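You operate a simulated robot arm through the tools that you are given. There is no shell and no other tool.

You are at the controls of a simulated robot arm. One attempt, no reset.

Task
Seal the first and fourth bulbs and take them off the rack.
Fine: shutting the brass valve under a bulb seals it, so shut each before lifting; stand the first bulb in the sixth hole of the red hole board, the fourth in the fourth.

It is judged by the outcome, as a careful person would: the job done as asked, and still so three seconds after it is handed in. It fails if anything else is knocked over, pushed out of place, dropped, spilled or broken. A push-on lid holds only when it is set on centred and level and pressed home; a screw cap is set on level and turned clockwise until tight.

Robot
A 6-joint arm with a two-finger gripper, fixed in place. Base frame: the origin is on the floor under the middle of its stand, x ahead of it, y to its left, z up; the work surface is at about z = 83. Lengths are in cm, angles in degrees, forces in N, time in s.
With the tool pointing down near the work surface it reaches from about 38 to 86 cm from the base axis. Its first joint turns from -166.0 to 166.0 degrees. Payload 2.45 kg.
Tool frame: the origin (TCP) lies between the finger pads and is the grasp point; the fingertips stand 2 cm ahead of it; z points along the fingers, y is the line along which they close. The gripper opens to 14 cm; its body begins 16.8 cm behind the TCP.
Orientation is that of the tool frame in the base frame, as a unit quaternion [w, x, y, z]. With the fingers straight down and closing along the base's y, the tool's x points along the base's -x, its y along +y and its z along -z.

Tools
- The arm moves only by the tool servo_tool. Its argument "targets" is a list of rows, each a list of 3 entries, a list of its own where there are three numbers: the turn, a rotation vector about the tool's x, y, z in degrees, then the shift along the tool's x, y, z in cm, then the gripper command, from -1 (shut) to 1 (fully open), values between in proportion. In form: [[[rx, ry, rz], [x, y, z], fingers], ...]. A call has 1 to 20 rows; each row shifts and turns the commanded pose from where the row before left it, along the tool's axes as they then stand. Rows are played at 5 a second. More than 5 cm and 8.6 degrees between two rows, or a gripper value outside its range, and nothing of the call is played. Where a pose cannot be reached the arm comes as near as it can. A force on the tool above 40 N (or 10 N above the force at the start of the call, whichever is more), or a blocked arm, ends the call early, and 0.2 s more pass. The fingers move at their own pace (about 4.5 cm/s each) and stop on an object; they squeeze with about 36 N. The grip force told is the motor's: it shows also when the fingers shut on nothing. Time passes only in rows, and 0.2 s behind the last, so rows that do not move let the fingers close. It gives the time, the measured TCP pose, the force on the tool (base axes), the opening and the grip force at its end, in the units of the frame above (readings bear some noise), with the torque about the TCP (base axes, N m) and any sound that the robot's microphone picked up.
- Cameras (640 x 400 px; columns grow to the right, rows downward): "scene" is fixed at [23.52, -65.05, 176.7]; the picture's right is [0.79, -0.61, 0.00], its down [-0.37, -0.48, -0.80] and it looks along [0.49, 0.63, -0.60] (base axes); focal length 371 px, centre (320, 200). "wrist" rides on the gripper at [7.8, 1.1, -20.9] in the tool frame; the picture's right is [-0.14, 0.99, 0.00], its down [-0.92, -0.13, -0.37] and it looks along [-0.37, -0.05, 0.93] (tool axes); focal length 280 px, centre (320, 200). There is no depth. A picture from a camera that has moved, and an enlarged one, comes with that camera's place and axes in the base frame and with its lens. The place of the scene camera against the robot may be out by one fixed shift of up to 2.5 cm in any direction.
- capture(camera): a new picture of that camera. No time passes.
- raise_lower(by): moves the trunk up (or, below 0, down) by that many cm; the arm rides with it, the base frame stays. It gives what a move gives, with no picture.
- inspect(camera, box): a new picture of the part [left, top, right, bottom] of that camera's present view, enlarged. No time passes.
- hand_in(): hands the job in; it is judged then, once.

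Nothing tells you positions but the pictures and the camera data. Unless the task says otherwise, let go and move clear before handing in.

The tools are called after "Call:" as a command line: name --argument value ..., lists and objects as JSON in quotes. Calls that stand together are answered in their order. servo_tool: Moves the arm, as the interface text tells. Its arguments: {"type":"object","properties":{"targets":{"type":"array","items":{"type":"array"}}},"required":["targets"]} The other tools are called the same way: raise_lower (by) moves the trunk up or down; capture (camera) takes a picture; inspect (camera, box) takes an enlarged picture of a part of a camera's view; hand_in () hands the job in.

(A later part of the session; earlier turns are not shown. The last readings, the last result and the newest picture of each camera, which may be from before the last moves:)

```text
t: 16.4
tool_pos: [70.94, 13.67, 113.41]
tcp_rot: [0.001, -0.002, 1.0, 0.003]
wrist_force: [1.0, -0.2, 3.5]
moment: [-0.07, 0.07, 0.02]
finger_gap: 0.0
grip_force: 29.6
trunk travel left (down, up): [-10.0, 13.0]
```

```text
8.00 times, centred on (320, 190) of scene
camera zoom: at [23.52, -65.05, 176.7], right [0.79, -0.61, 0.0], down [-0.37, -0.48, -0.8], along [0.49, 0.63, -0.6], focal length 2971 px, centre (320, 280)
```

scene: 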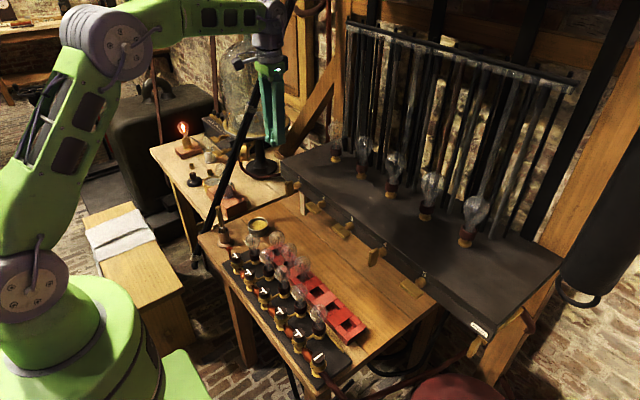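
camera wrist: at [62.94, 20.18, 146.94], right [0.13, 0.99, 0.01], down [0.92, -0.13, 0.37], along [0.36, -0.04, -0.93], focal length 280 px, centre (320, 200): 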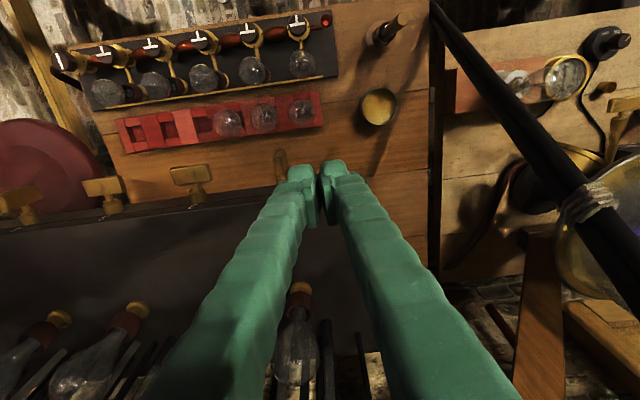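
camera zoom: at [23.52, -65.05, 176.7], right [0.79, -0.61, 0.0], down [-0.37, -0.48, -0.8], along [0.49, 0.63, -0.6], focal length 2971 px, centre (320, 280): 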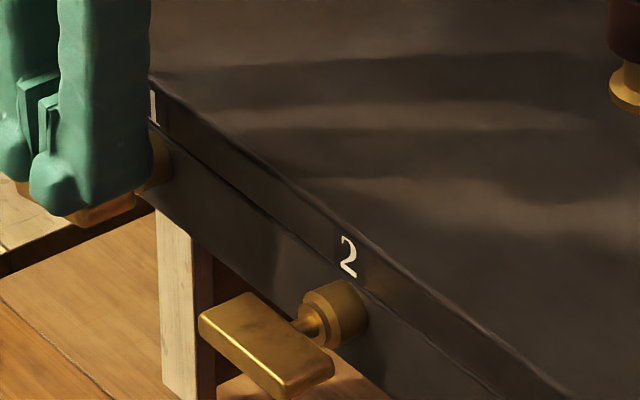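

Call:
servo_tool --targets '[[[0, 0, 0], [0, 0, 0.1], -1], [[0, 0, 0], [0, 0, 0.1], -1]]'

Call:
inspect --camera "scene" --box '[295, 165, 345, 215]'

```text
t: 17.0
tool_pos: [71.0, 13.56, 113.27]
tcp_rot: [0.0, -0.002, 1.0, 0.004]
wrist_force: [1.4, -2.1, 4.8]
moment: [-0.04, -0.05, 0.04]
finger_gap: 0.01
grip_force: 29.4
trunk travel left (down, up): [-10.0, 13.0]
```

```text
8.00 times, centred on (320, 190) of scene
camera zoom: at [23.52, -65.05, 176.7], right [0.79, -0.61, 0.0], down [-0.37, -0.48, -0.8], along [0.49, 0.63, -0.6], focal length 2971 px, centre (320, 280)
```

zoom: 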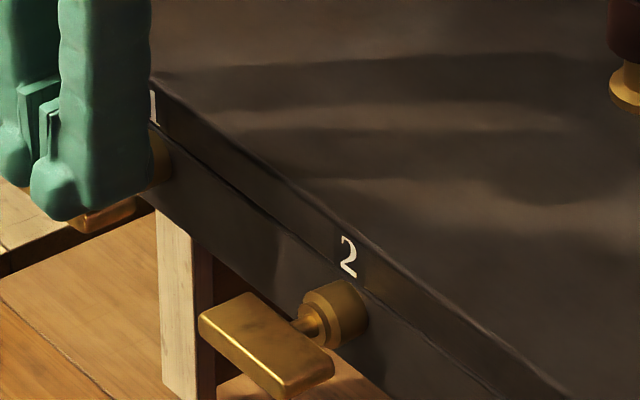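

The handle still looks about 10° short of crosswise compared with valve 2. I'll keep pressing in small steps.

Call:
servo_tool --targets '[[[0, 0, 0], [0, 0, 0.1], -1], [[0, 0, 0], [0, 0, 0.1], -1]]'

Call:
inspect --camera "scene" --box '[295, 165, 345, 215]'

```text
t: 17.6
tool_pos: [70.72, 13.48, 113.17]
tcp_rot: [0.0, -0.002, 1.0, 0.005]
wrist_force: [-2.3, -2.3, 12.9]
moment: [-0.07, 0.11, -0.01]
finger_gap: 0.61
grip_force: 29.8
trunk travel left (down, up): [-10.0, 13.0]
```

```text
8.00 times, centred on (320, 190) of scene
camera zoom: at [23.52, -65.05, 176.7], right [0.79, -0.61, 0.0], down [-0.37, -0.48, -0.8], along [0.49, 0.63, -0.6], focal length 2971 px, centre (320, 280)
```

zoom: 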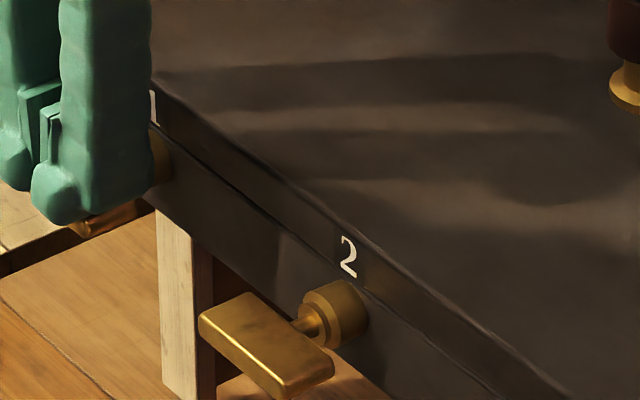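

The force rose to 13 N, so the handle is at its stop or level under the tips. I'll back off upward and look at its angle.

Call:
servo_tool --targets '[[[0, 0, 0], [0, 0, -0.5], -1], [[0, 0, 0], [0, 0, -3], -1], [[0, 0, 0], [0, 4, -3], -1], [[0, 0, 0], [0, 4, -2], -1]]'

Call:
inspect --camera "scene" --box '[285, 175, 345, 215]'

Call:
inspect --camera "wrist" --box '[130, 120, 290, 220]'

```text
t: 18.6
tool_pos: [70.99, 21.61, 121.56]
tcp_rot: [-0.001, -0.001, 1.0, 0.003]
wrist_force: [-0.1, 1.1, 0.0]
moment: [-0.07, -0.03, -0.01]
finger_gap: 0.0
grip_force: 29.4
trunk travel left (down, up): [-10.0, 13.0]
```

```text
10.00 times, centred on (315, 195) of scene
camera zoom: at [23.52, -65.05, 176.7], right [0.79, -0.61, 0.0], down [-0.37, -0.48, -0.8], along [0.49, 0.63, -0.6], focal length 3714 px, centre (370, 250)
```

zoom: 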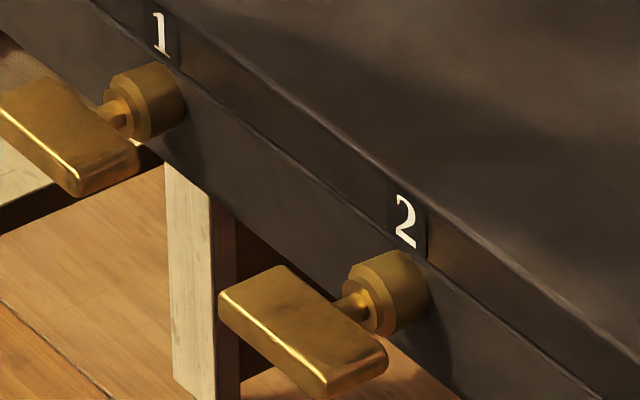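

```text
4.00 times, centred on (210, 170) of wrist
camera zoom: at [63.19, 22.57, 142.26], right [0.13, 0.99, 0.01], down [0.92, -0.13, 0.37], along [0.36, -0.04, -0.93], focal length 1122 px, centre (760, 320)
```

zoom: 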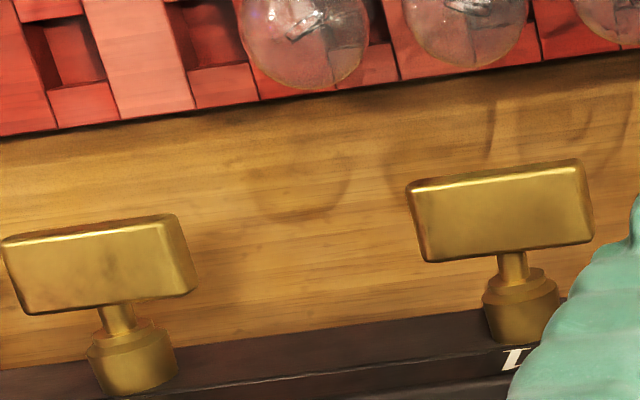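

Handle 1 now lies crosswise like valve 2, within about a degree. I'll press on just its −y end lightly to make sure it's at its stop.

Call:
servo_tool --targets '[[[0, 0, 0], [0, -4.5, 0], -1], [[0, 0, 0], [0, -4.5, 0], -1], [[0, 0, 0], [0, -1.2, 4], -1], [[0, 0, 0], [0, 0, 3.5], -1], [[0, 0, 0], [0, 0, 0.4], -1], [[0, 0, 0], [0, 0, 0.2], -1]]'

```text
t: 20.0
tool_pos: [70.88, 11.45, 113.34]
tcp_rot: [-0.001, -0.002, 1.0, 0.004]
wrist_force: [-0.4, 0.1, -0.4]
moment: [-0.03, -0.03, 0.01]
finger_gap: 0.02
grip_force: 29.3
trunk travel left (down, up): [-10.0, 13.0]
```

Call:
servo_tool --targets '[[[0, 0, 0], [0, 0, 0.15], -1], [[0, 0, 0], [0, 0, 0.1], -1], [[0, 0, 0], [0, 0, 0], -1]]'

Call:
inspect --camera "scene" --box '[285, 175, 345, 215]'

```text
t: 20.8
tool_pos: [70.9, 11.43, 113.11]
tcp_rot: [0.0, -0.002, 1.0, 0.004]
wrist_force: [0.2, -0.3, 1.2]
moment: [-0.01, 0.0, 0.02]
finger_gap: 0.01
grip_force: 29.9
trunk travel left (down, up): [-10.0, 13.0]
```

```text
10.00 times, centred on (315, 195) of scene
camera zoom: at [23.52, -65.05, 176.7], right [0.79, -0.61, 0.0], down [-0.37, -0.48, -0.8], along [0.49, 0.63, -0.6], focal length 3714 px, centre (370, 250)
```

zoom: 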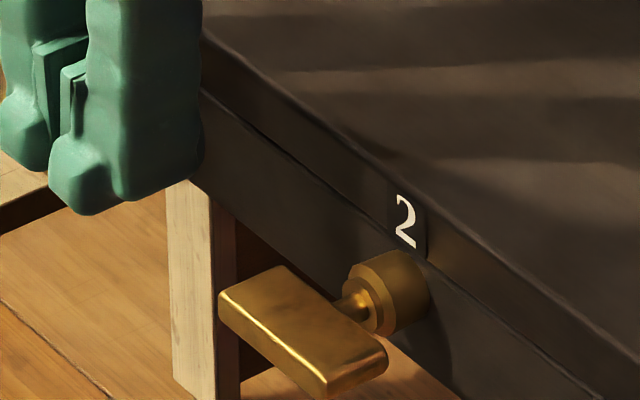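

Call:
servo_tool --targets '[[[0, 0, 0], [0, 0, 0.1], -1], [[0, 0, 0], [0, 0, 0.1], -1], [[0, 0, 0], [0, 0, 0], -1]]'

```text
t: 21.6
tool_pos: [70.9, 11.43, 113.13]
tcp_rot: [0.001, -0.002, 1.0, 0.004]
wrist_force: [-0.4, 3.3, 17.5]
moment: [0.23, 0.01, -0.01]
finger_gap: 0.0
grip_force: 29.2
trunk travel left (down, up): [-10.0, 13.0]
```

The push met a firm 17.5 N with no movement, so valve 1 is at its stop and shut. I'll rise and travel to valve 4.

Call:
servo_tool --targets '[[[0, 0, 0], [0, 0, -0.5], -1], [[0, 0, 0], [0, 0, -4], -1], [[0, 0, 0], [0, 0, -4.5], -1], [[0, 0, 0], [0, -4.8, 0], -1], [[0, 0, 0], [0, -4.8, 0], -1], [[0, 0, 0], [0, -4.8, 0], -1], [[0, 0, 0], [0, -4.8, 0], -1], [[0, 0, 0], [0, -4.8, 0], -1], [[0, 0, 0], [0, -4.8, 0], -1]]'

Call:
capture --camera "wrist"

Call:
inspect --camera "wrist" --box '[230, 120, 390, 220]'

Call:
inspect --camera "scene" --box '[270, 170, 350, 220]'

```text
t: 23.6
tool_pos: [71.02, -17.43, 121.55]
tcp_rot: [-0.002, -0.002, 1.0, 0.004]
wrist_force: [-0.2, -0.4, 0.6]
moment: [0.1, 0.02, 0.02]
finger_gap: 0.0
grip_force: 29.4
trunk travel left (down, up): [-10.0, 13.0]
```

```text
taken
camera wrist: at [63.21, -16.55, 142.39], right [0.13, 0.99, 0.01], down [0.92, -0.13, 0.37], along [0.36, -0.04, -0.93], focal length 280 px, centre (320, 200)
```

wrist: 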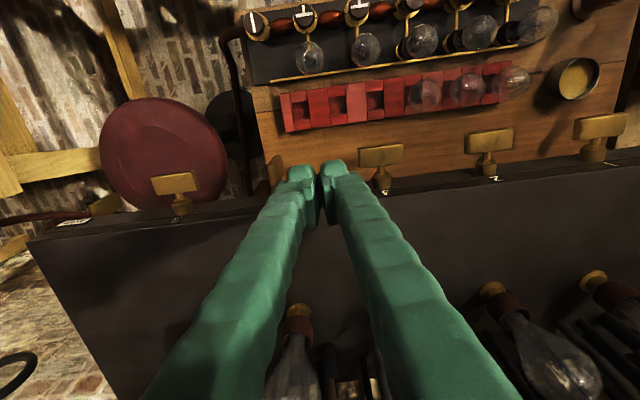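

```text
4.00 times, centred on (310, 170) of wrist
camera zoom: at [63.21, -16.55, 142.39], right [0.13, 0.99, 0.01], down [0.92, -0.13, 0.37], along [0.36, -0.04, -0.93], focal length 1122 px, centre (360, 320)
```

zoom: 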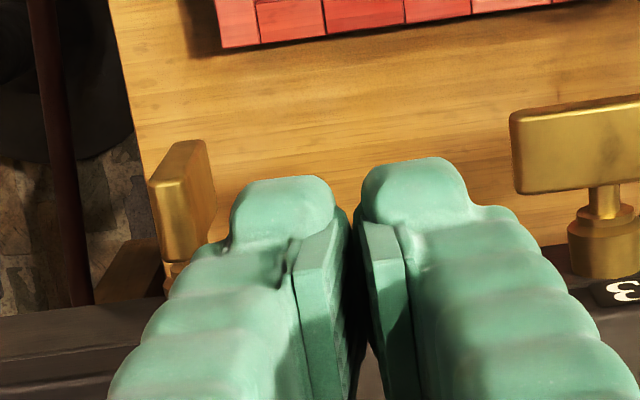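

```text
8.00 times, centred on (310, 195) of scene
camera zoom: at [23.52, -65.05, 176.7], right [0.79, -0.61, 0.0], down [-0.37, -0.48, -0.8], along [0.49, 0.63, -0.6], focal length 2971 px, centre (400, 240)
```

zoom: 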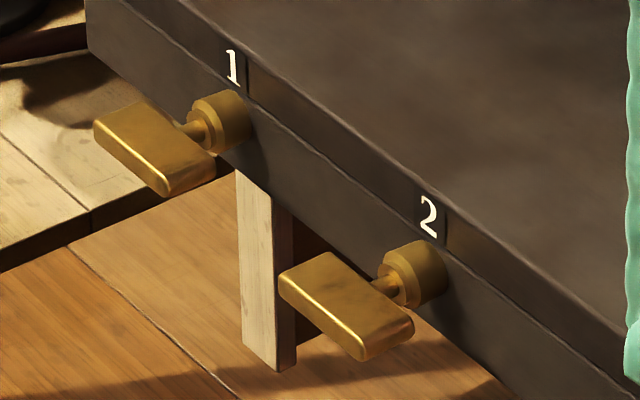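

Valve 1 matches valve 2. Handle 4's upper end is at about (70.8, −22.3, 114), so I'll repeat the same sweep with y shifted by −36.75.

Call:
servo_tool --targets '[[[0, 0, 0], [0, 0, 4], -1], [[0, 0, 0], [0, 0, 2.9], -1], [[0, 0, 0], [0, -1.2, 0.15], -1], [[0, 0, 0], [0, -1.0, 0], -1], [[0, 0, 0], [0, -0.5, 0], -1], [[0, 0, 0], [0, -0.3, 0], -1], [[0, 0, 0], [0, -0.25, 0], -1]]'

Call:
inspect --camera "scene" --box '[350, 225, 414, 265]'

```text
t: 25.2
tool_pos: [70.97, -20.69, 114.71]
tcp_rot: [-0.001, -0.002, 1.0, 0.004]
wrist_force: [-1.8, 1.3, 0.9]
moment: [-0.03, 0.01, 0.0]
finger_gap: 0.0
grip_force: 29.7
trunk travel left (down, up): [-10.0, 13.0]
```

```text
10.00 times, centred on (382, 245) of scene
camera zoom: at [23.52, -65.05, 176.7], right [0.79, -0.61, 0.0], down [-0.37, -0.48, -0.8], along [0.49, 0.63, -0.6], focal length 3714 px, centre (-300, -250)
```

zoom: 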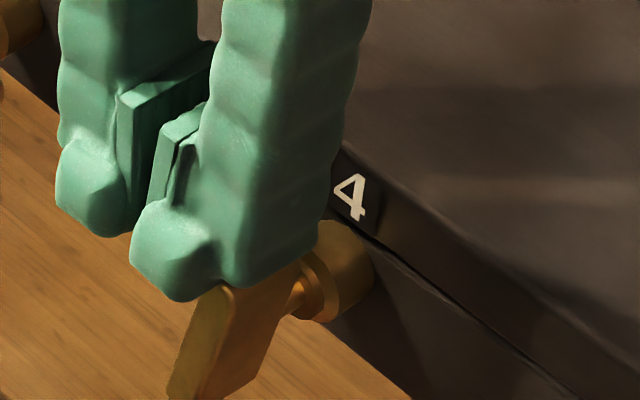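

Handle 4 has started turning. I'll continue the arc.

Call:
servo_tool --targets '[[[0, 0, 0], [0, -0.3, 0.05], -1], [[0, 0, 0], [0, -0.3, 0.05], -1], [[0, 0, 0], [0, -0.3, 0.05], -1], [[0, 0, 0], [0, -0.3, 0.05], -1]]'

Call:
inspect --camera "scene" --box '[350, 225, 414, 265]'

```text
t: 26.2
tool_pos: [71.05, -21.77, 114.39]
tcp_rot: [0.0, -0.002, 1.0, 0.003]
wrist_force: [0.6, 2.2, 0.7]
moment: [0.02, -0.03, -0.02]
finger_gap: 0.01
grip_force: 29.3
trunk travel left (down, up): [-10.0, 13.0]
```

```text
10.00 times, centred on (382, 245) of scene
camera zoom: at [23.52, -65.05, 176.7], right [0.79, -0.61, 0.0], down [-0.37, -0.48, -0.8], along [0.49, 0.63, -0.6], focal length 3714 px, centre (-300, -250)
```

zoom: 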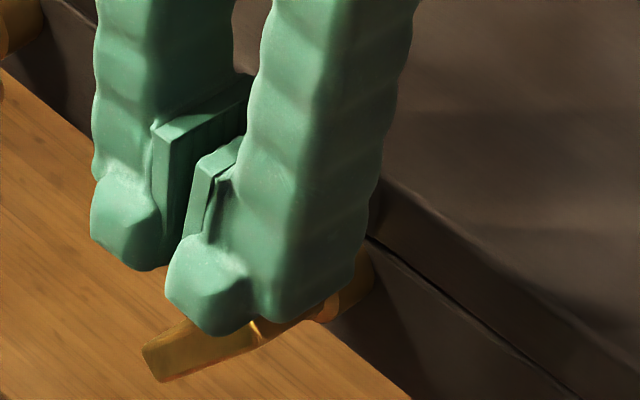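

Call:
servo_tool --targets '[[[0, 0, 0], [0, -0.3, 0.05], -1], [[0, 0, 0], [0, -0.3, 0.1], -1], [[0, 0, 0], [0, -0.3, 0.15], -1], [[0, 0, 0], [0, -0.25, 0.15], -1], [[0, 0, 0], [0, -0.2, 0.15], -1]]'

Call:
inspect --camera "scene" --box '[350, 225, 414, 265]'

```text
t: 27.4
tool_pos: [71.14, -23.41, 113.78]
tcp_rot: [-0.001, -0.003, 1.0, 0.003]
wrist_force: [-0.5, 0.4, -0.1]
moment: [-0.08, -0.01, -0.02]
finger_gap: 0.01
grip_force: 29.0
trunk travel left (down, up): [-10.0, 13.0]
```

```text
10.00 times, centred on (382, 245) of scene
camera zoom: at [23.52, -65.05, 176.7], right [0.79, -0.61, 0.0], down [-0.37, -0.48, -0.8], along [0.49, 0.63, -0.6], focal length 3714 px, centre (-300, -250)
```

zoom: 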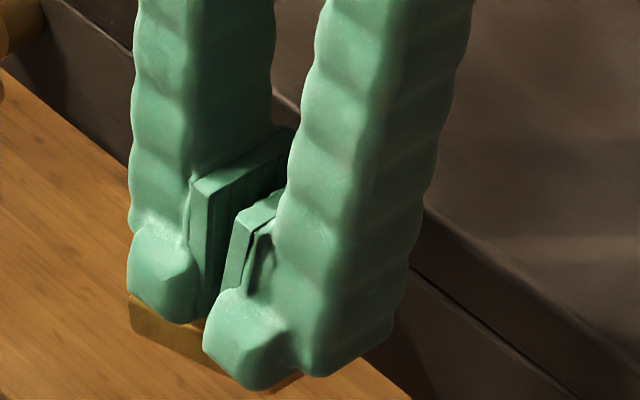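

Nearly crosswise. I'll press down gently to level it.

Call:
servo_tool --targets '[[[0, 0, 0], [0, 0, 0.15], -1], [[0, 0, 0], [0, 0, 0.15], -1], [[0, 0, 0], [0, 0, 0.1], -1], [[0, 0, 0], [0, 0, 0.1], -1]]'

Call:
inspect --camera "scene" --box '[350, 225, 414, 265]'

```text
t: 28.4
tool_pos: [71.0, -23.23, 113.31]
tcp_rot: [0.0, -0.002, 1.0, 0.003]
wrist_force: [-0.6, -0.9, 2.8]
moment: [-0.07, 0.01, -0.02]
finger_gap: 0.0
grip_force: 29.4
trunk travel left (down, up): [-10.0, 13.0]
```

```text
10.00 times, centred on (382, 245) of scene
camera zoom: at [23.52, -65.05, 176.7], right [0.79, -0.61, 0.0], down [-0.37, -0.48, -0.8], along [0.49, 0.63, -0.6], focal length 3714 px, centre (-300, -250)
```

zoom: 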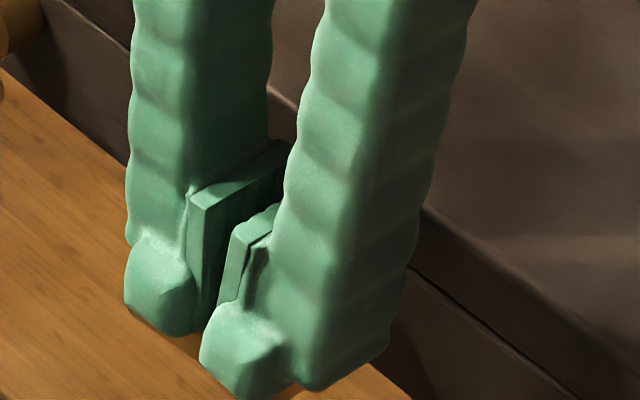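

Now I'll shift to press only on the −y end, to be sure it reaches its stop.

Call:
servo_tool --targets '[[[0, 0, 0], [0, 0, -2], -1], [[0, 0, 0], [0, -2.1, 0], -1], [[0, 0, 0], [0, 0, 1.6], -1], [[0, 0, 0], [0, 0, 0.3], -1], [[0, 0, 0], [0, 0, 0.15], -1], [[0, 0, 0], [0, 0, 0.1], -1], [[0, 0, 0], [0, 0, 0], -1]]'

```text
t: 30.0
tool_pos: [71.15, -25.32, 113.01]
tcp_rot: [0.001, -0.002, 1.0, 0.004]
wrist_force: [0.6, -1.9, 4.3]
moment: [0.0, -0.04, -0.01]
finger_gap: 0.0
grip_force: 29.5
trunk travel left (down, up): [-10.0, 13.0]
```

Call:
servo_tool --targets '[[[0, 0, 0], [0, 0, 0.1], -1], [[0, 0, 0], [0, 0, 0.1], -1], [[0, 0, 0], [0, 0, 0], -1]]'

```text
t: 30.8
tool_pos: [71.11, -25.31, 113.06]
tcp_rot: [0.002, -0.002, 1.0, 0.004]
wrist_force: [2.6, -0.4, 17.2]
moment: [0.15, -0.04, -0.03]
finger_gap: 0.0
grip_force: 29.1
trunk travel left (down, up): [-10.0, 13.0]
```

Valve 4 is also against its stop (17 N, no motion). I'll rise clear and check both handles.

Call:
servo_tool --targets '[[[0, 0, 0], [0, 0, -0.5], -1], [[0, 0, 0], [0, 0, -4.5], -1], [[0, 0, 0], [0, 0, -4.5], -1], [[0, 0, 0], [0, 0, -4.5], -1], [[0, 0, 0], [0, 0, -4.5], -1]]'

Call:
inspect --camera "scene" --box '[280, 175, 440, 300]'

Call:
capture --camera "wrist"

Call:
capture --camera "scene"

```text
t: 32.0
tool_pos: [71.22, -25.5, 131.39]
tcp_rot: [-0.001, -0.002, 1.0, 0.005]
wrist_force: [0.2, -0.3, 0.1]
moment: [0.04, 0.0, 0.03]
finger_gap: 0.0
grip_force: 29.5
trunk travel left (down, up): [-10.0, 13.0]
```

```text
3.20 times, centred on (360, 238) of scene
camera zoom: at [23.52, -65.05, 176.7], right [0.79, -0.61, 0.0], down [-0.37, -0.48, -0.8], along [0.49, 0.63, -0.6], focal length 1188 px, centre (192, 80)
```

zoom: 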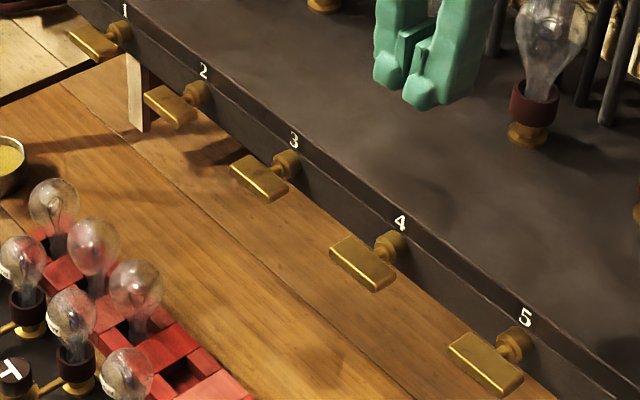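

```text
taken
camera wrist: at [63.48, -24.62, 152.17], right [0.13, 0.99, 0.01], down [0.92, -0.13, 0.37], along [0.36, -0.04, -0.93], focal length 280 px, centre (320, 200)
```

wrist: 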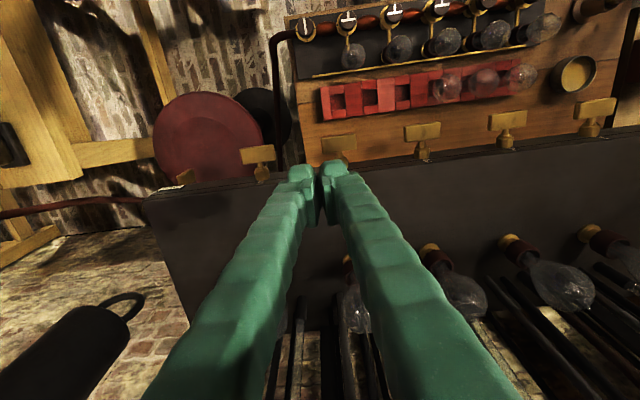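

```text
taken
```

scene: 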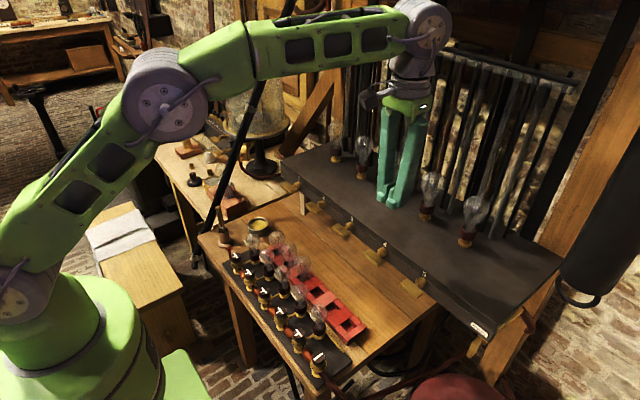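

All five handles now lie crosswise, so both valves are shut. Next I'll set a 30° forward pitch with a moderate opening in front of bulb 4 and view it.

Call:
servo_tool --targets '[[[0, 0, 0], [0, 3.1, -3], 0.3], [[0, -7.5, 0], [-1.2, 0, 0], 0.3], [[0, -7.5, 0], [-1.2, 0, 0], 0.3], [[0, -7.5, 0], [-1.2, 0, 0], 0.3], [[0, -7.5, 0], [-1.2, 0, 0], 0.3], [[0, 0, 0], [0, 0, 0], 0.3]]'

Call:
capture --camera "wrist"

Call:
capture --camera "scene"

```text
t: 33.4
tool_pos: [75.88, -22.36, 135.36]
tcp_rot: [0.259, -0.001, 0.966, 0.004]
wrist_force: [0.1, -0.5, -0.2]
moment: [-0.03, 0.03, -0.02]
finger_gap: 9.08
grip_force: 0.0
trunk travel left (down, up): [-10.0, 13.0]
```

```text
taken
camera wrist: at [58.65, -21.39, 149.43], right [0.12, 0.99, 0.08], down [0.61, -0.13, 0.78], along [0.78, -0.04, -0.62], focal length 280 px, centre (320, 200)
```

wrist: 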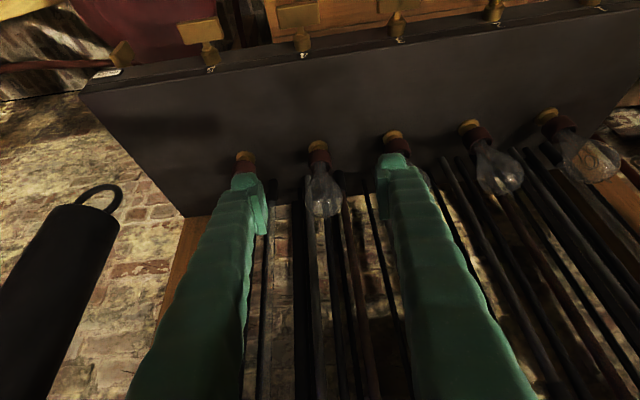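

```text
taken
```

scene: 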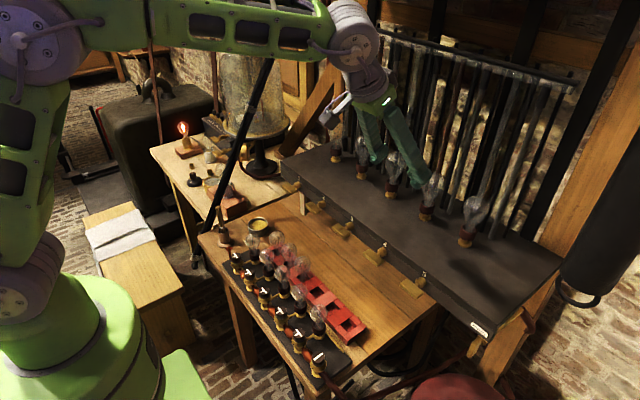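

Bulb 4 lies between the fingers in view. I'll zoom in to fix its axis and heights.

Call:
inspect --camera "wrist" --box '[265, 120, 395, 230]'

Call:
inspect --camera "scene" --box '[400, 160, 460, 230]'

Call:
inspect --camera "scene" --box '[440, 180, 510, 260]'

```text
3.64 times, centred on (330, 175) of wrist
camera zoom: at [58.65, -21.39, 149.43], right [0.12, 0.99, 0.08], down [0.61, -0.13, 0.78], along [0.78, -0.04, -0.62], focal length 1020 px, centre (284, 291)
```

zoom: 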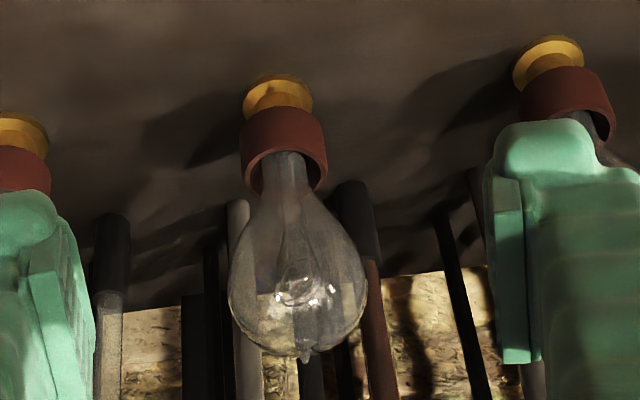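

```text
5.71 times, centred on (430, 195) of scene
camera zoom: at [23.52, -65.05, 176.7], right [0.79, -0.61, 0.0], down [-0.37, -0.48, -0.8], along [0.49, 0.63, -0.6], focal length 2122 px, centre (-309, 229)
```

zoom: 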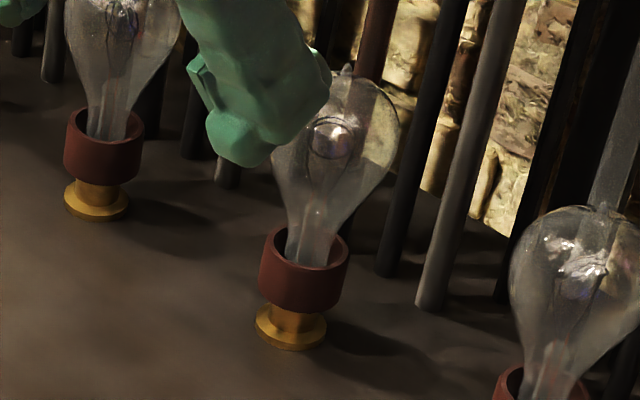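

```text
5.00 times, centred on (475, 220) of scene
camera zoom: at [23.52, -65.05, 176.7], right [0.79, -0.61, 0.0], down [-0.37, -0.48, -0.8], along [0.49, 0.63, -0.6], focal length 1857 px, centre (-455, 100)
```

zoom: 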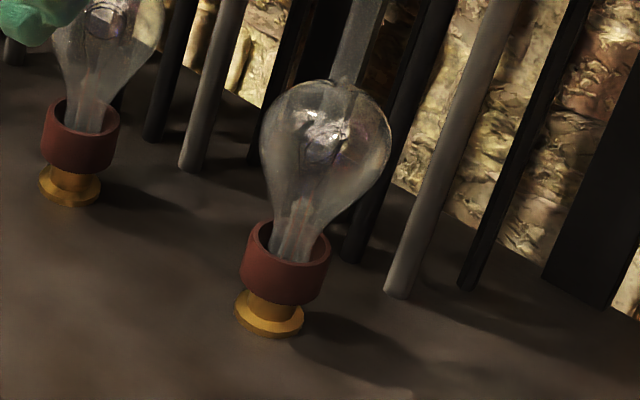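

Bulb 4's axis is at about (88.2, −22.35). Its globe is about 5.2 cm wide with centre z≈125.6, and the collar rim is at z≈119.7. I'll advance with the fingers straddling it, stopping short to check.

Call:
servo_tool --targets '[[[0, 0, 0], [-1.15, 0, 2.9], 0.15], [[0, 0, 0], [-1.15, 0, 2.9], 0.15], [[0, 0, 0], [-1.15, 0, 2.9], 0.15], [[0, 0, 0], [-1.15, 0, 2.9], 0.15]]'

Call:
capture --camera "wrist"

Call:
inspect --camera "scene" --box '[360, 110, 500, 230]'

```text
t: 34.4
tool_pos: [85.69, -22.34, 127.48]
tcp_rot: [0.259, -0.001, 0.966, 0.004]
wrist_force: [-0.6, 0.2, -0.5]
moment: [0.01, 0.05, 0.02]
finger_gap: 8.05
grip_force: 0.0
trunk travel left (down, up): [-10.0, 13.0]
```

```text
taken
camera wrist: at [68.5, -21.46, 141.62], right [0.12, 0.99, 0.08], down [0.61, -0.13, 0.78], along [0.78, -0.04, -0.62], focal length 280 px, centre (320, 200)
```

wrist: 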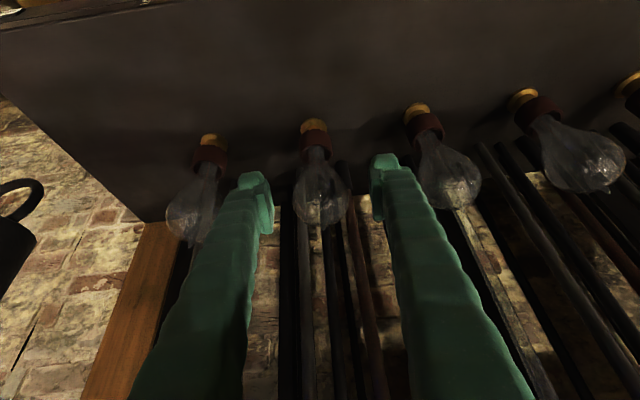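

```text
3.33 times, centred on (430, 170) of scene
camera zoom: at [23.52, -65.05, 176.7], right [0.79, -0.61, 0.0], down [-0.37, -0.48, -0.8], along [0.49, 0.63, -0.6], focal length 1238 px, centre (-47, 300)
```

zoom: 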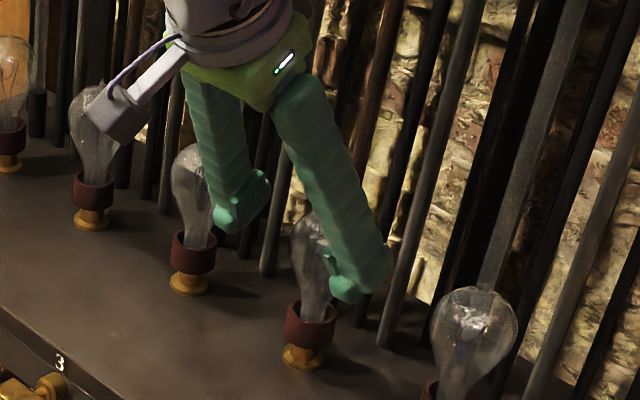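

The fingers straddle bulb 4 with the neighbours clear. One closer look before the final approach.

Call:
inspect --camera "wrist" --box '[220, 100, 420, 225]'

```text
3.20 times, centred on (320, 162) of wrist
camera zoom: at [68.5, -21.46, 141.62], right [0.12, 0.99, 0.08], down [0.61, -0.13, 0.78], along [0.78, -0.04, -0.62], focal length 897 px, centre (320, 320)
```

zoom: 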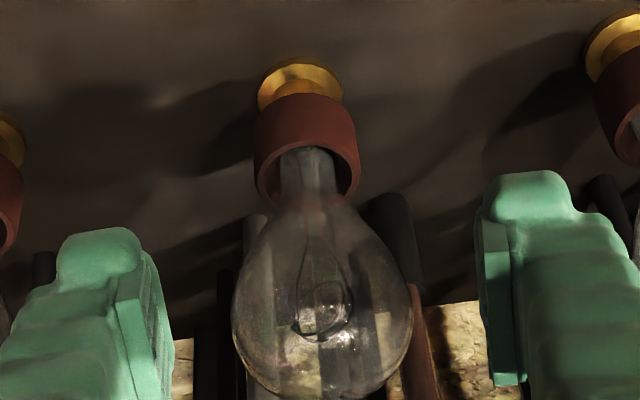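

Bulb 4's axis is confirmed at about (88.3, −22.4) with globe centre z≈125.7. I'll make the final approach and close gently to just under the globe's width.

Call:
servo_tool --targets '[[[0, 0, 0], [-0.7, 0, 1.4], 0.15], [[0, 0, 0], [-0.7, 0, 1.37], 0.15], [[0, 0, 0], [0, 0, 0], 0.15], [[0, 0, 0], [0, 0, 0], -0.1], [[0, 0, 0], [0, 0, 0], -0.28], [[0, 0, 0], [0, 0, 0], -0.32], [[0, 0, 0], [0, 0, 0], -0.32], [[0, 0, 0], [0, 0, 0], -0.32]]'

Call:
inspect --camera "wrist" --box '[220, 100, 420, 225]'

Call:
inspect --camera "scene" --box '[360, 110, 500, 230]'

```text
t: 36.2
tool_pos: [88.05, -22.35, 125.93]
tcp_rot: [0.257, -0.002, 0.966, 0.004]
wrist_force: [-0.1, -0.6, -0.6]
moment: [-0.02, 0.03, -0.01]
finger_gap: 4.99
grip_force: 30.0
trunk travel left (down, up): [-10.0, 13.0]
```

```text
3.20 times, centred on (320, 162) of wrist
camera zoom: at [71.01, -21.4, 139.98], right [0.12, 0.99, 0.08], down [0.61, -0.13, 0.78], along [0.78, -0.04, -0.62], focal length 897 px, centre (320, 320)
```

zoom: 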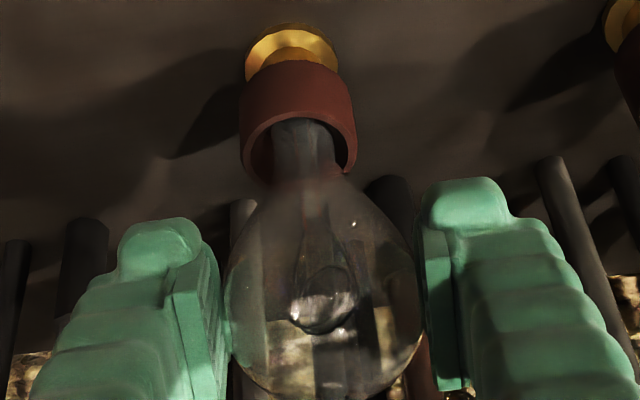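

```text
3.33 times, centred on (430, 170) of scene
camera zoom: at [23.52, -65.05, 176.7], right [0.79, -0.61, 0.0], down [-0.37, -0.48, -0.8], along [0.49, 0.63, -0.6], focal length 1238 px, centre (-47, 300)
```

zoom: 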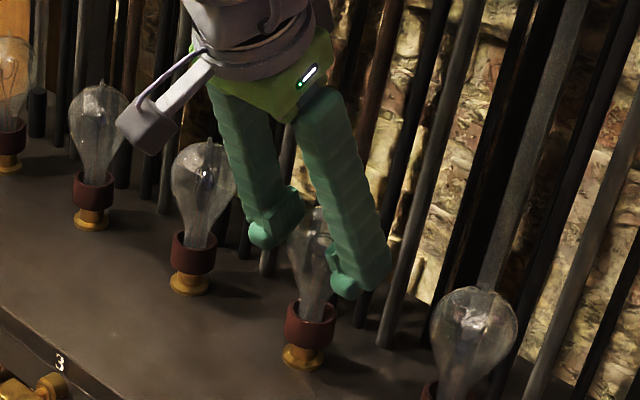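

The fingers hold the globe at 5.0 cm with about 30 N. I'll lift straight up, slowly at first, checking the force.

Call:
servo_tool --targets '[[[0, 0, 0], [-0.15, 0, -0.26], -0.4], [[0, 0, 0], [-0.15, 0, -0.26], -0.4], [[0, 0, 0], [-0.2, 0, -0.346], -0.4], [[0, 0, 0], [-0.25, 0, -0.433], -0.4]]'

Call:
inspect --camera "wrist" --box '[220, 100, 420, 225]'

Call:
inspect --camera "scene" --box '[360, 110, 500, 230]'

```text
t: 37.2
tool_pos: [88.13, -22.27, 127.44]
tcp_rot: [0.258, -0.002, 0.966, 0.005]
wrist_force: [-0.2, -0.3, -0.5]
moment: [0.02, -0.01, 0.01]
finger_gap: 4.95
grip_force: 29.7
trunk travel left (down, up): [-10.0, 13.0]
```

```text
3.20 times, centred on (320, 162) of wrist
camera zoom: at [70.89, -21.29, 141.52], right [0.11, 0.99, 0.08], down [0.61, -0.13, 0.78], along [0.78, -0.04, -0.62], focal length 897 px, centre (320, 320)
```

zoom: 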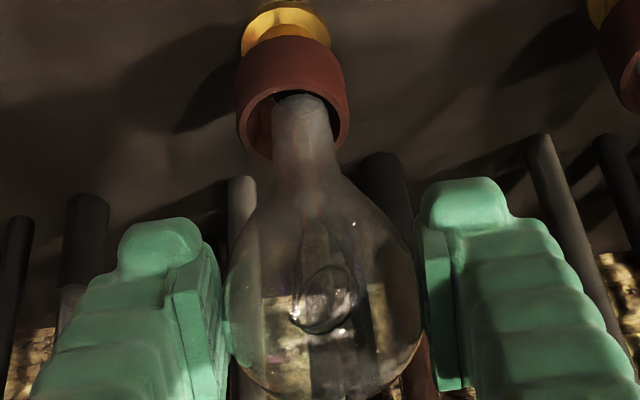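

```text
3.33 times, centred on (430, 170) of scene
camera zoom: at [23.52, -65.05, 176.7], right [0.79, -0.61, 0.0], down [-0.37, -0.48, -0.8], along [0.49, 0.63, -0.6], focal length 1238 px, centre (-47, 300)
```

zoom: 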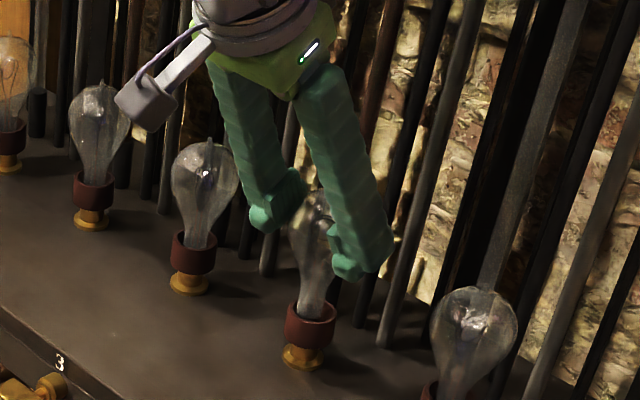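

The bulb rises freely with the gripper. I'll keep lifting until it's well clear of the collar.

Call:
servo_tool --targets '[[[0, 0, 0], [-0.5, 0, -0.866], -0.4], [[0, 0, 0], [-0.75, 0, -1.3], -0.4], [[0, 0, 0], [-0.75, 0, -1.3], -0.4], [[0, 0, 0], [-1, 0, -1.73], -0.4], [[0, 0, 0], [-1, 0, -1.73], -0.4]]'

Call:
capture --camera "wrist"

Call:
inspect --camera "scene" --box '[360, 90, 500, 210]'

```text
t: 38.4
tool_pos: [88.13, -22.41, 135.38]
tcp_rot: [0.258, -0.001, 0.966, 0.004]
wrist_force: [0.4, 0.1, 0.6]
moment: [-0.01, 0.03, 0.01]
finger_gap: 4.94
grip_force: 30.4
trunk travel left (down, up): [-10.0, 13.0]
```

```text
taken
camera wrist: at [70.95, -21.44, 149.53], right [0.12, 0.99, 0.08], down [0.61, -0.13, 0.78], along [0.78, -0.04, -0.62], focal length 280 px, centre (320, 200)
```

wrist: 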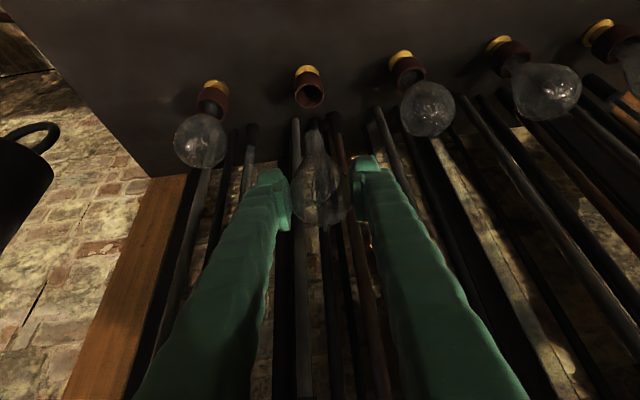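

```text
3.33 times, centred on (430, 150) of scene
camera zoom: at [23.52, -65.05, 176.7], right [0.79, -0.61, 0.0], down [-0.37, -0.48, -0.8], along [0.49, 0.63, -0.6], focal length 1238 px, centre (-47, 367)
```

zoom: 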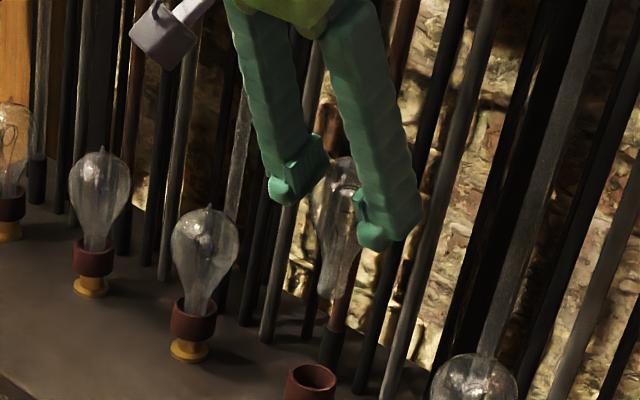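

Bulb 4 is free of the rack and held upright. I'll zoom in to measure how far its neck reaches below the grip.

Call:
inspect --camera "wrist" --box '[250, 100, 390, 240]'

Call:
inspect --camera "scene" --box '[430, 130, 490, 190]'

```text
2.86 times, centred on (320, 170) of wrist
camera zoom: at [70.95, -21.44, 149.53], right [0.12, 0.99, 0.08], down [0.61, -0.13, 0.78], along [0.78, -0.04, -0.62], focal length 801 px, centre (320, 286)
```

zoom: 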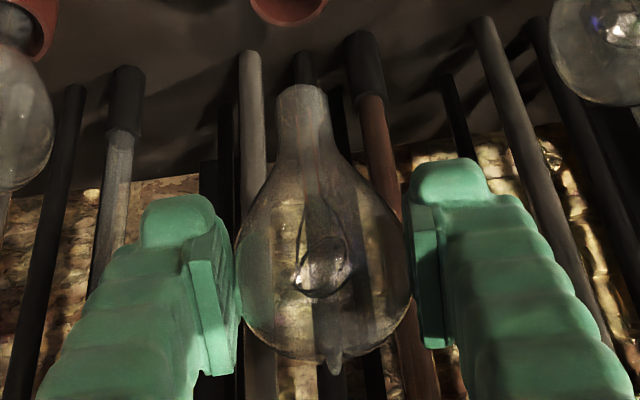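

```text
6.67 times, centred on (460, 160) of scene
camera zoom: at [23.52, -65.05, 176.7], right [0.79, -0.61, 0.0], down [-0.37, -0.48, -0.8], along [0.49, 0.63, -0.6], focal length 2476 px, centre (-613, 467)
```

zoom: 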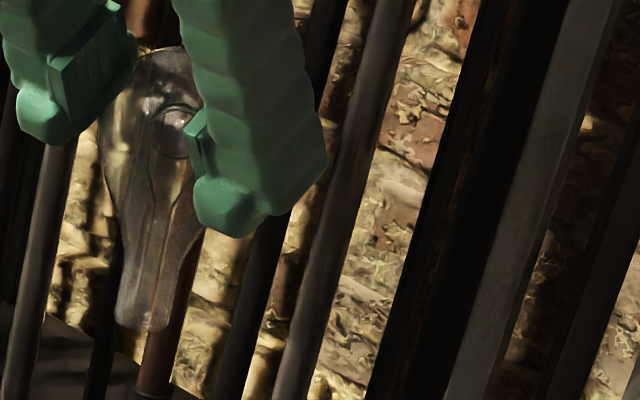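

The bulb is 11.3 cm long, with its neck ending about 8 cm below the TCP, and the grip is at the globe's centre. I'll carry it back toward the robot at this height, then across toward hole 4.

Call:
servo_tool --targets '[[[0, 0, 0], [2, 0, -1.15], -0.4], [[0, 0, 0], [3, 0, -1.73], -0.4], [[0, 0, 0], [3.3, 0, -1.9], -0.4], [[0, 0, 0], [3.3, 0, -1.9], -0.4], [[0, 0, 0], [3.3, 0, -1.9], -0.4], [[0, 0, 0], [3.3, 0, -1.9], -0.4], [[0, 0, 0], [2, 0, -1.15], -0.4], [[0, 0, 0], [0, 3, 0], -0.4], [[0, 0, 0], [0, 4, 0], -0.4], [[0, 0, 0], [0, 4, 0], -0.4], [[0, 0, 0], [0, 3.3, 0], -0.4], [[0, 0, 0], [0, 2, 0], -0.4]]'

Call:
capture --camera "wrist"

Call:
capture --camera "scene"

```text
t: 41.0
tool_pos: [64.83, -6.01, 135.58]
tcp_rot: [0.258, -0.002, 0.966, 0.004]
wrist_force: [-0.9, -0.9, -0.6]
moment: [0.01, 0.0, 0.02]
finger_gap: 4.92
grip_force: 30.3
trunk travel left (down, up): [-10.0, 13.0]
```

```text
taken
camera wrist: at [47.58, -5.12, 149.68], right [0.12, 0.99, 0.08], down [0.61, -0.13, 0.78], along [0.78, -0.04, -0.62], focal length 280 px, centre (320, 200)
```

wrist: 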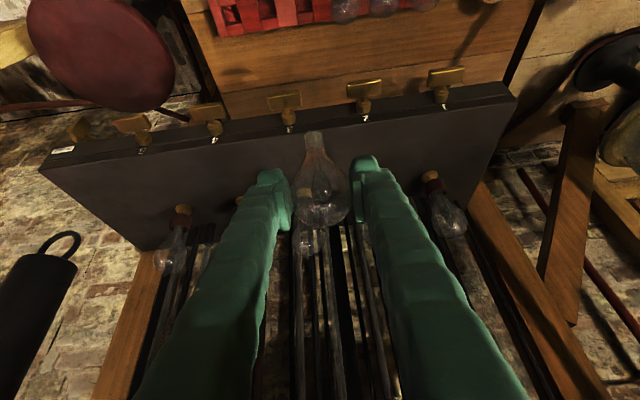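

```text
taken
```

scene: 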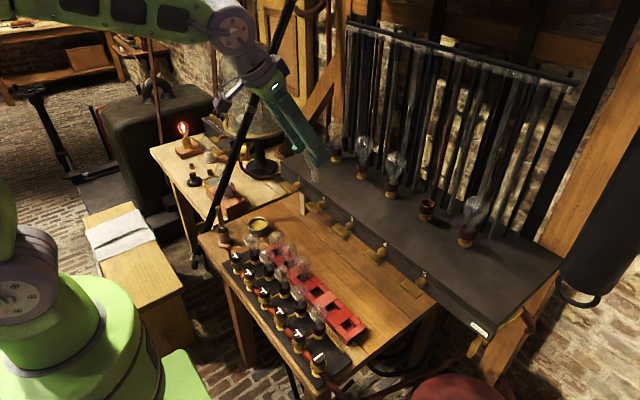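

The bulb is held above the bench. I'll study the hole board (hole shape and neighbour bulb heights) before lowering.

Call:
inspect --camera "scene" --box '[290, 270, 370, 345]'

Call:
inspect --camera "scene" --box '[250, 225, 330, 300]'

Call:
inspect --camera "wrist" --box '[200, 0, 440, 60]'

```text
5.33 times, centred on (330, 308) of scene
camera zoom: at [23.52, -65.05, 176.7], right [0.79, -0.61, 0.0], down [-0.37, -0.48, -0.8], along [0.49, 0.63, -0.6], focal length 1981 px, centre (267, -373)
```

zoom: 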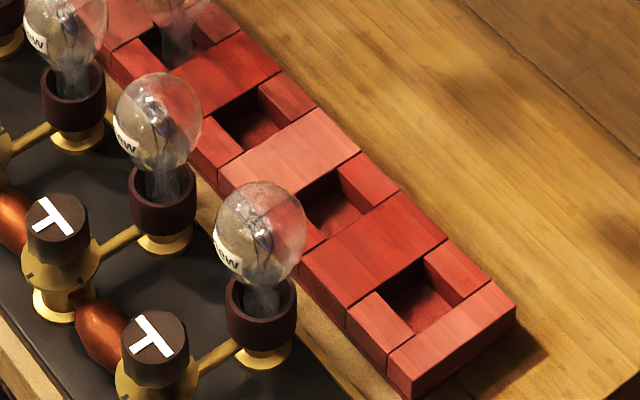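

```text
5.33 times, centred on (290, 262) of scene
camera zoom: at [23.52, -65.05, 176.7], right [0.79, -0.61, 0.0], down [-0.37, -0.48, -0.8], along [0.49, 0.63, -0.6], focal length 1981 px, centre (480, -133)
```

zoom: 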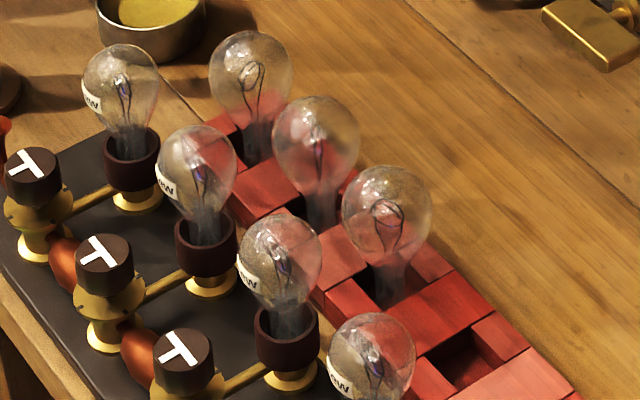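

```text
2.67 times, centred on (320, 30) of wrist
camera zoom: at [47.58, -5.12, 149.68], right [0.12, 0.99, 0.08], down [0.61, -0.13, 0.78], along [0.78, -0.04, -0.62], focal length 748 px, centre (320, 653)
```

zoom: 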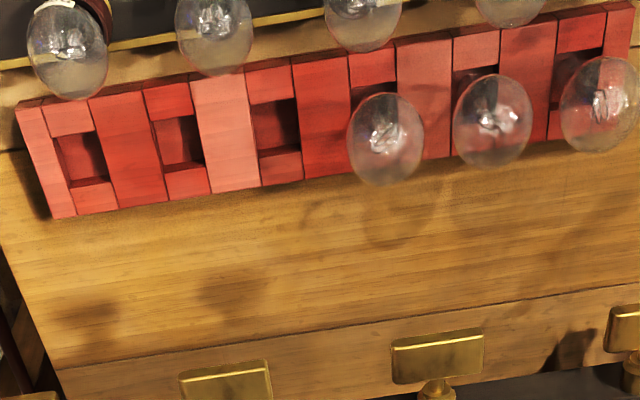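

The holes are roughly 3.3 cm square and the bulb's neck is about 1.75 cm wide. I'll check whether the held bulb hangs plumb.

Call:
inspect --camera "scene" --box '[280, 125, 350, 195]'

Call:
inspect --camera "wrist" --box '[250, 110, 390, 250]'

```text
5.71 times, centred on (315, 160) of scene
camera zoom: at [23.52, -65.05, 176.7], right [0.79, -0.61, 0.0], down [-0.37, -0.48, -0.8], along [0.49, 0.63, -0.6], focal length 2122 px, centre (349, 429)
```

zoom: 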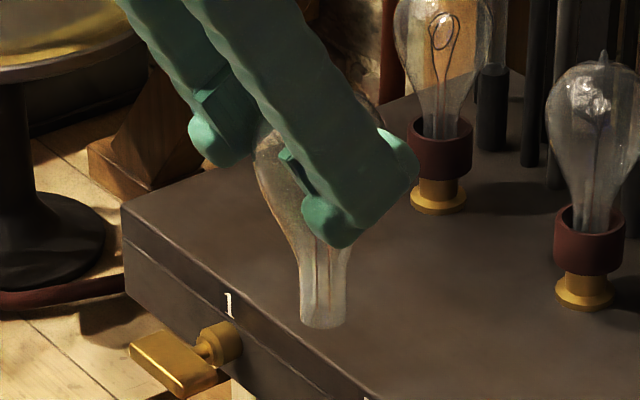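

```text
2.86 times, centred on (320, 180) of wrist
camera zoom: at [47.58, -5.12, 149.68], right [0.12, 0.99, 0.08], down [0.61, -0.13, 0.78], along [0.78, -0.04, -0.62], focal length 801 px, centre (320, 257)
```

zoom: 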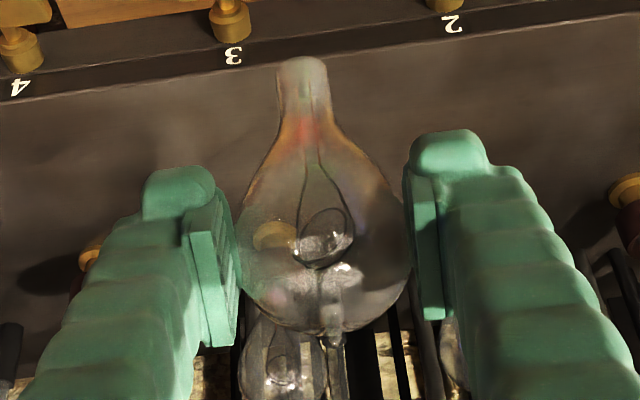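

The held bulb is plumb and its measured size agrees. The bulbs already in the board are the same type, globe centre z≈90 and pitch about 7.4 cm, so the fingers can't straddle along y next to hole 3. I'll turn the tool 60° about the vertical while still high, so the fingers clear that neighbour.

Call:
servo_tool --targets '[[[-3.75, 0, -6.495], [0, 0, 0], -0.4], [[-3.75, 0, -6.495], [0, 0, 0], -0.4], [[-3.75, 0, -6.495], [0, 0, 0], -0.4], [[-3.75, 0, -6.495], [0, 0, 0], -0.4], [[-3.75, 0, -6.495], [0, 0, 0], -0.4], [[-3.75, 0, -6.495], [0, 0, 0], -0.4], [[-3.75, 0, -6.495], [0, 0, 0], -0.4], [[-3.75, 0, -6.495], [0, 0, 0], -0.4], [[0, 0, 0], [0, 0, 0], -0.4]]'

Call:
capture --camera "wrist"

Call:
capture --camera "scene"

```text
t: 43.0
tool_pos: [64.7, -6.13, 135.55]
tcp_rot: [0.226, -0.484, 0.835, 0.133]
wrist_force: [0.0, 0.2, -0.6]
moment: [-0.03, 0.01, 0.01]
finger_gap: 4.93
grip_force: 30.7
trunk travel left (down, up): [-10.0, 13.0]
```

```text
taken
camera wrist: at [55.31, -20.62, 149.53], right [-0.8, 0.59, 0.07], down [0.41, 0.46, 0.78], along [0.43, 0.66, -0.62], focal length 280 px, centre (320, 200)
```

wrist: 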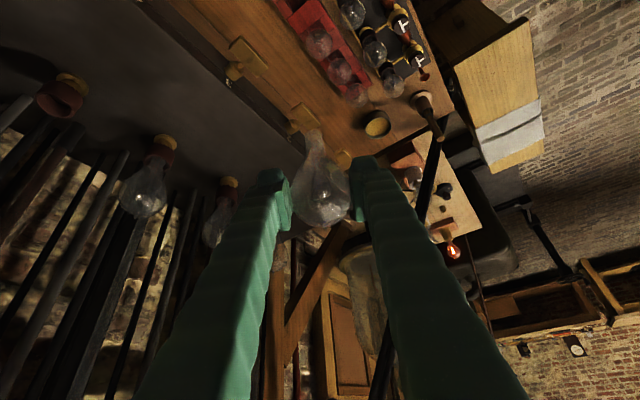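

```text
taken
```

scene: 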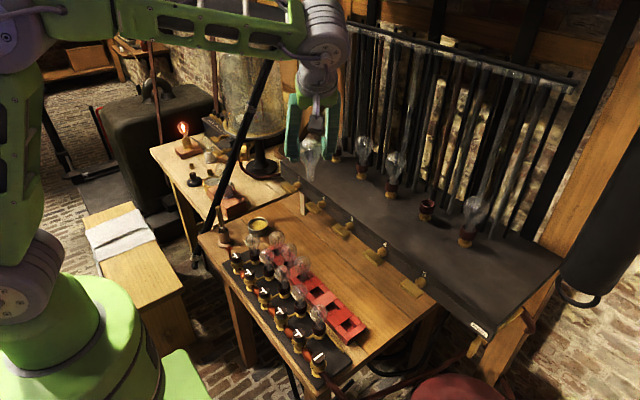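

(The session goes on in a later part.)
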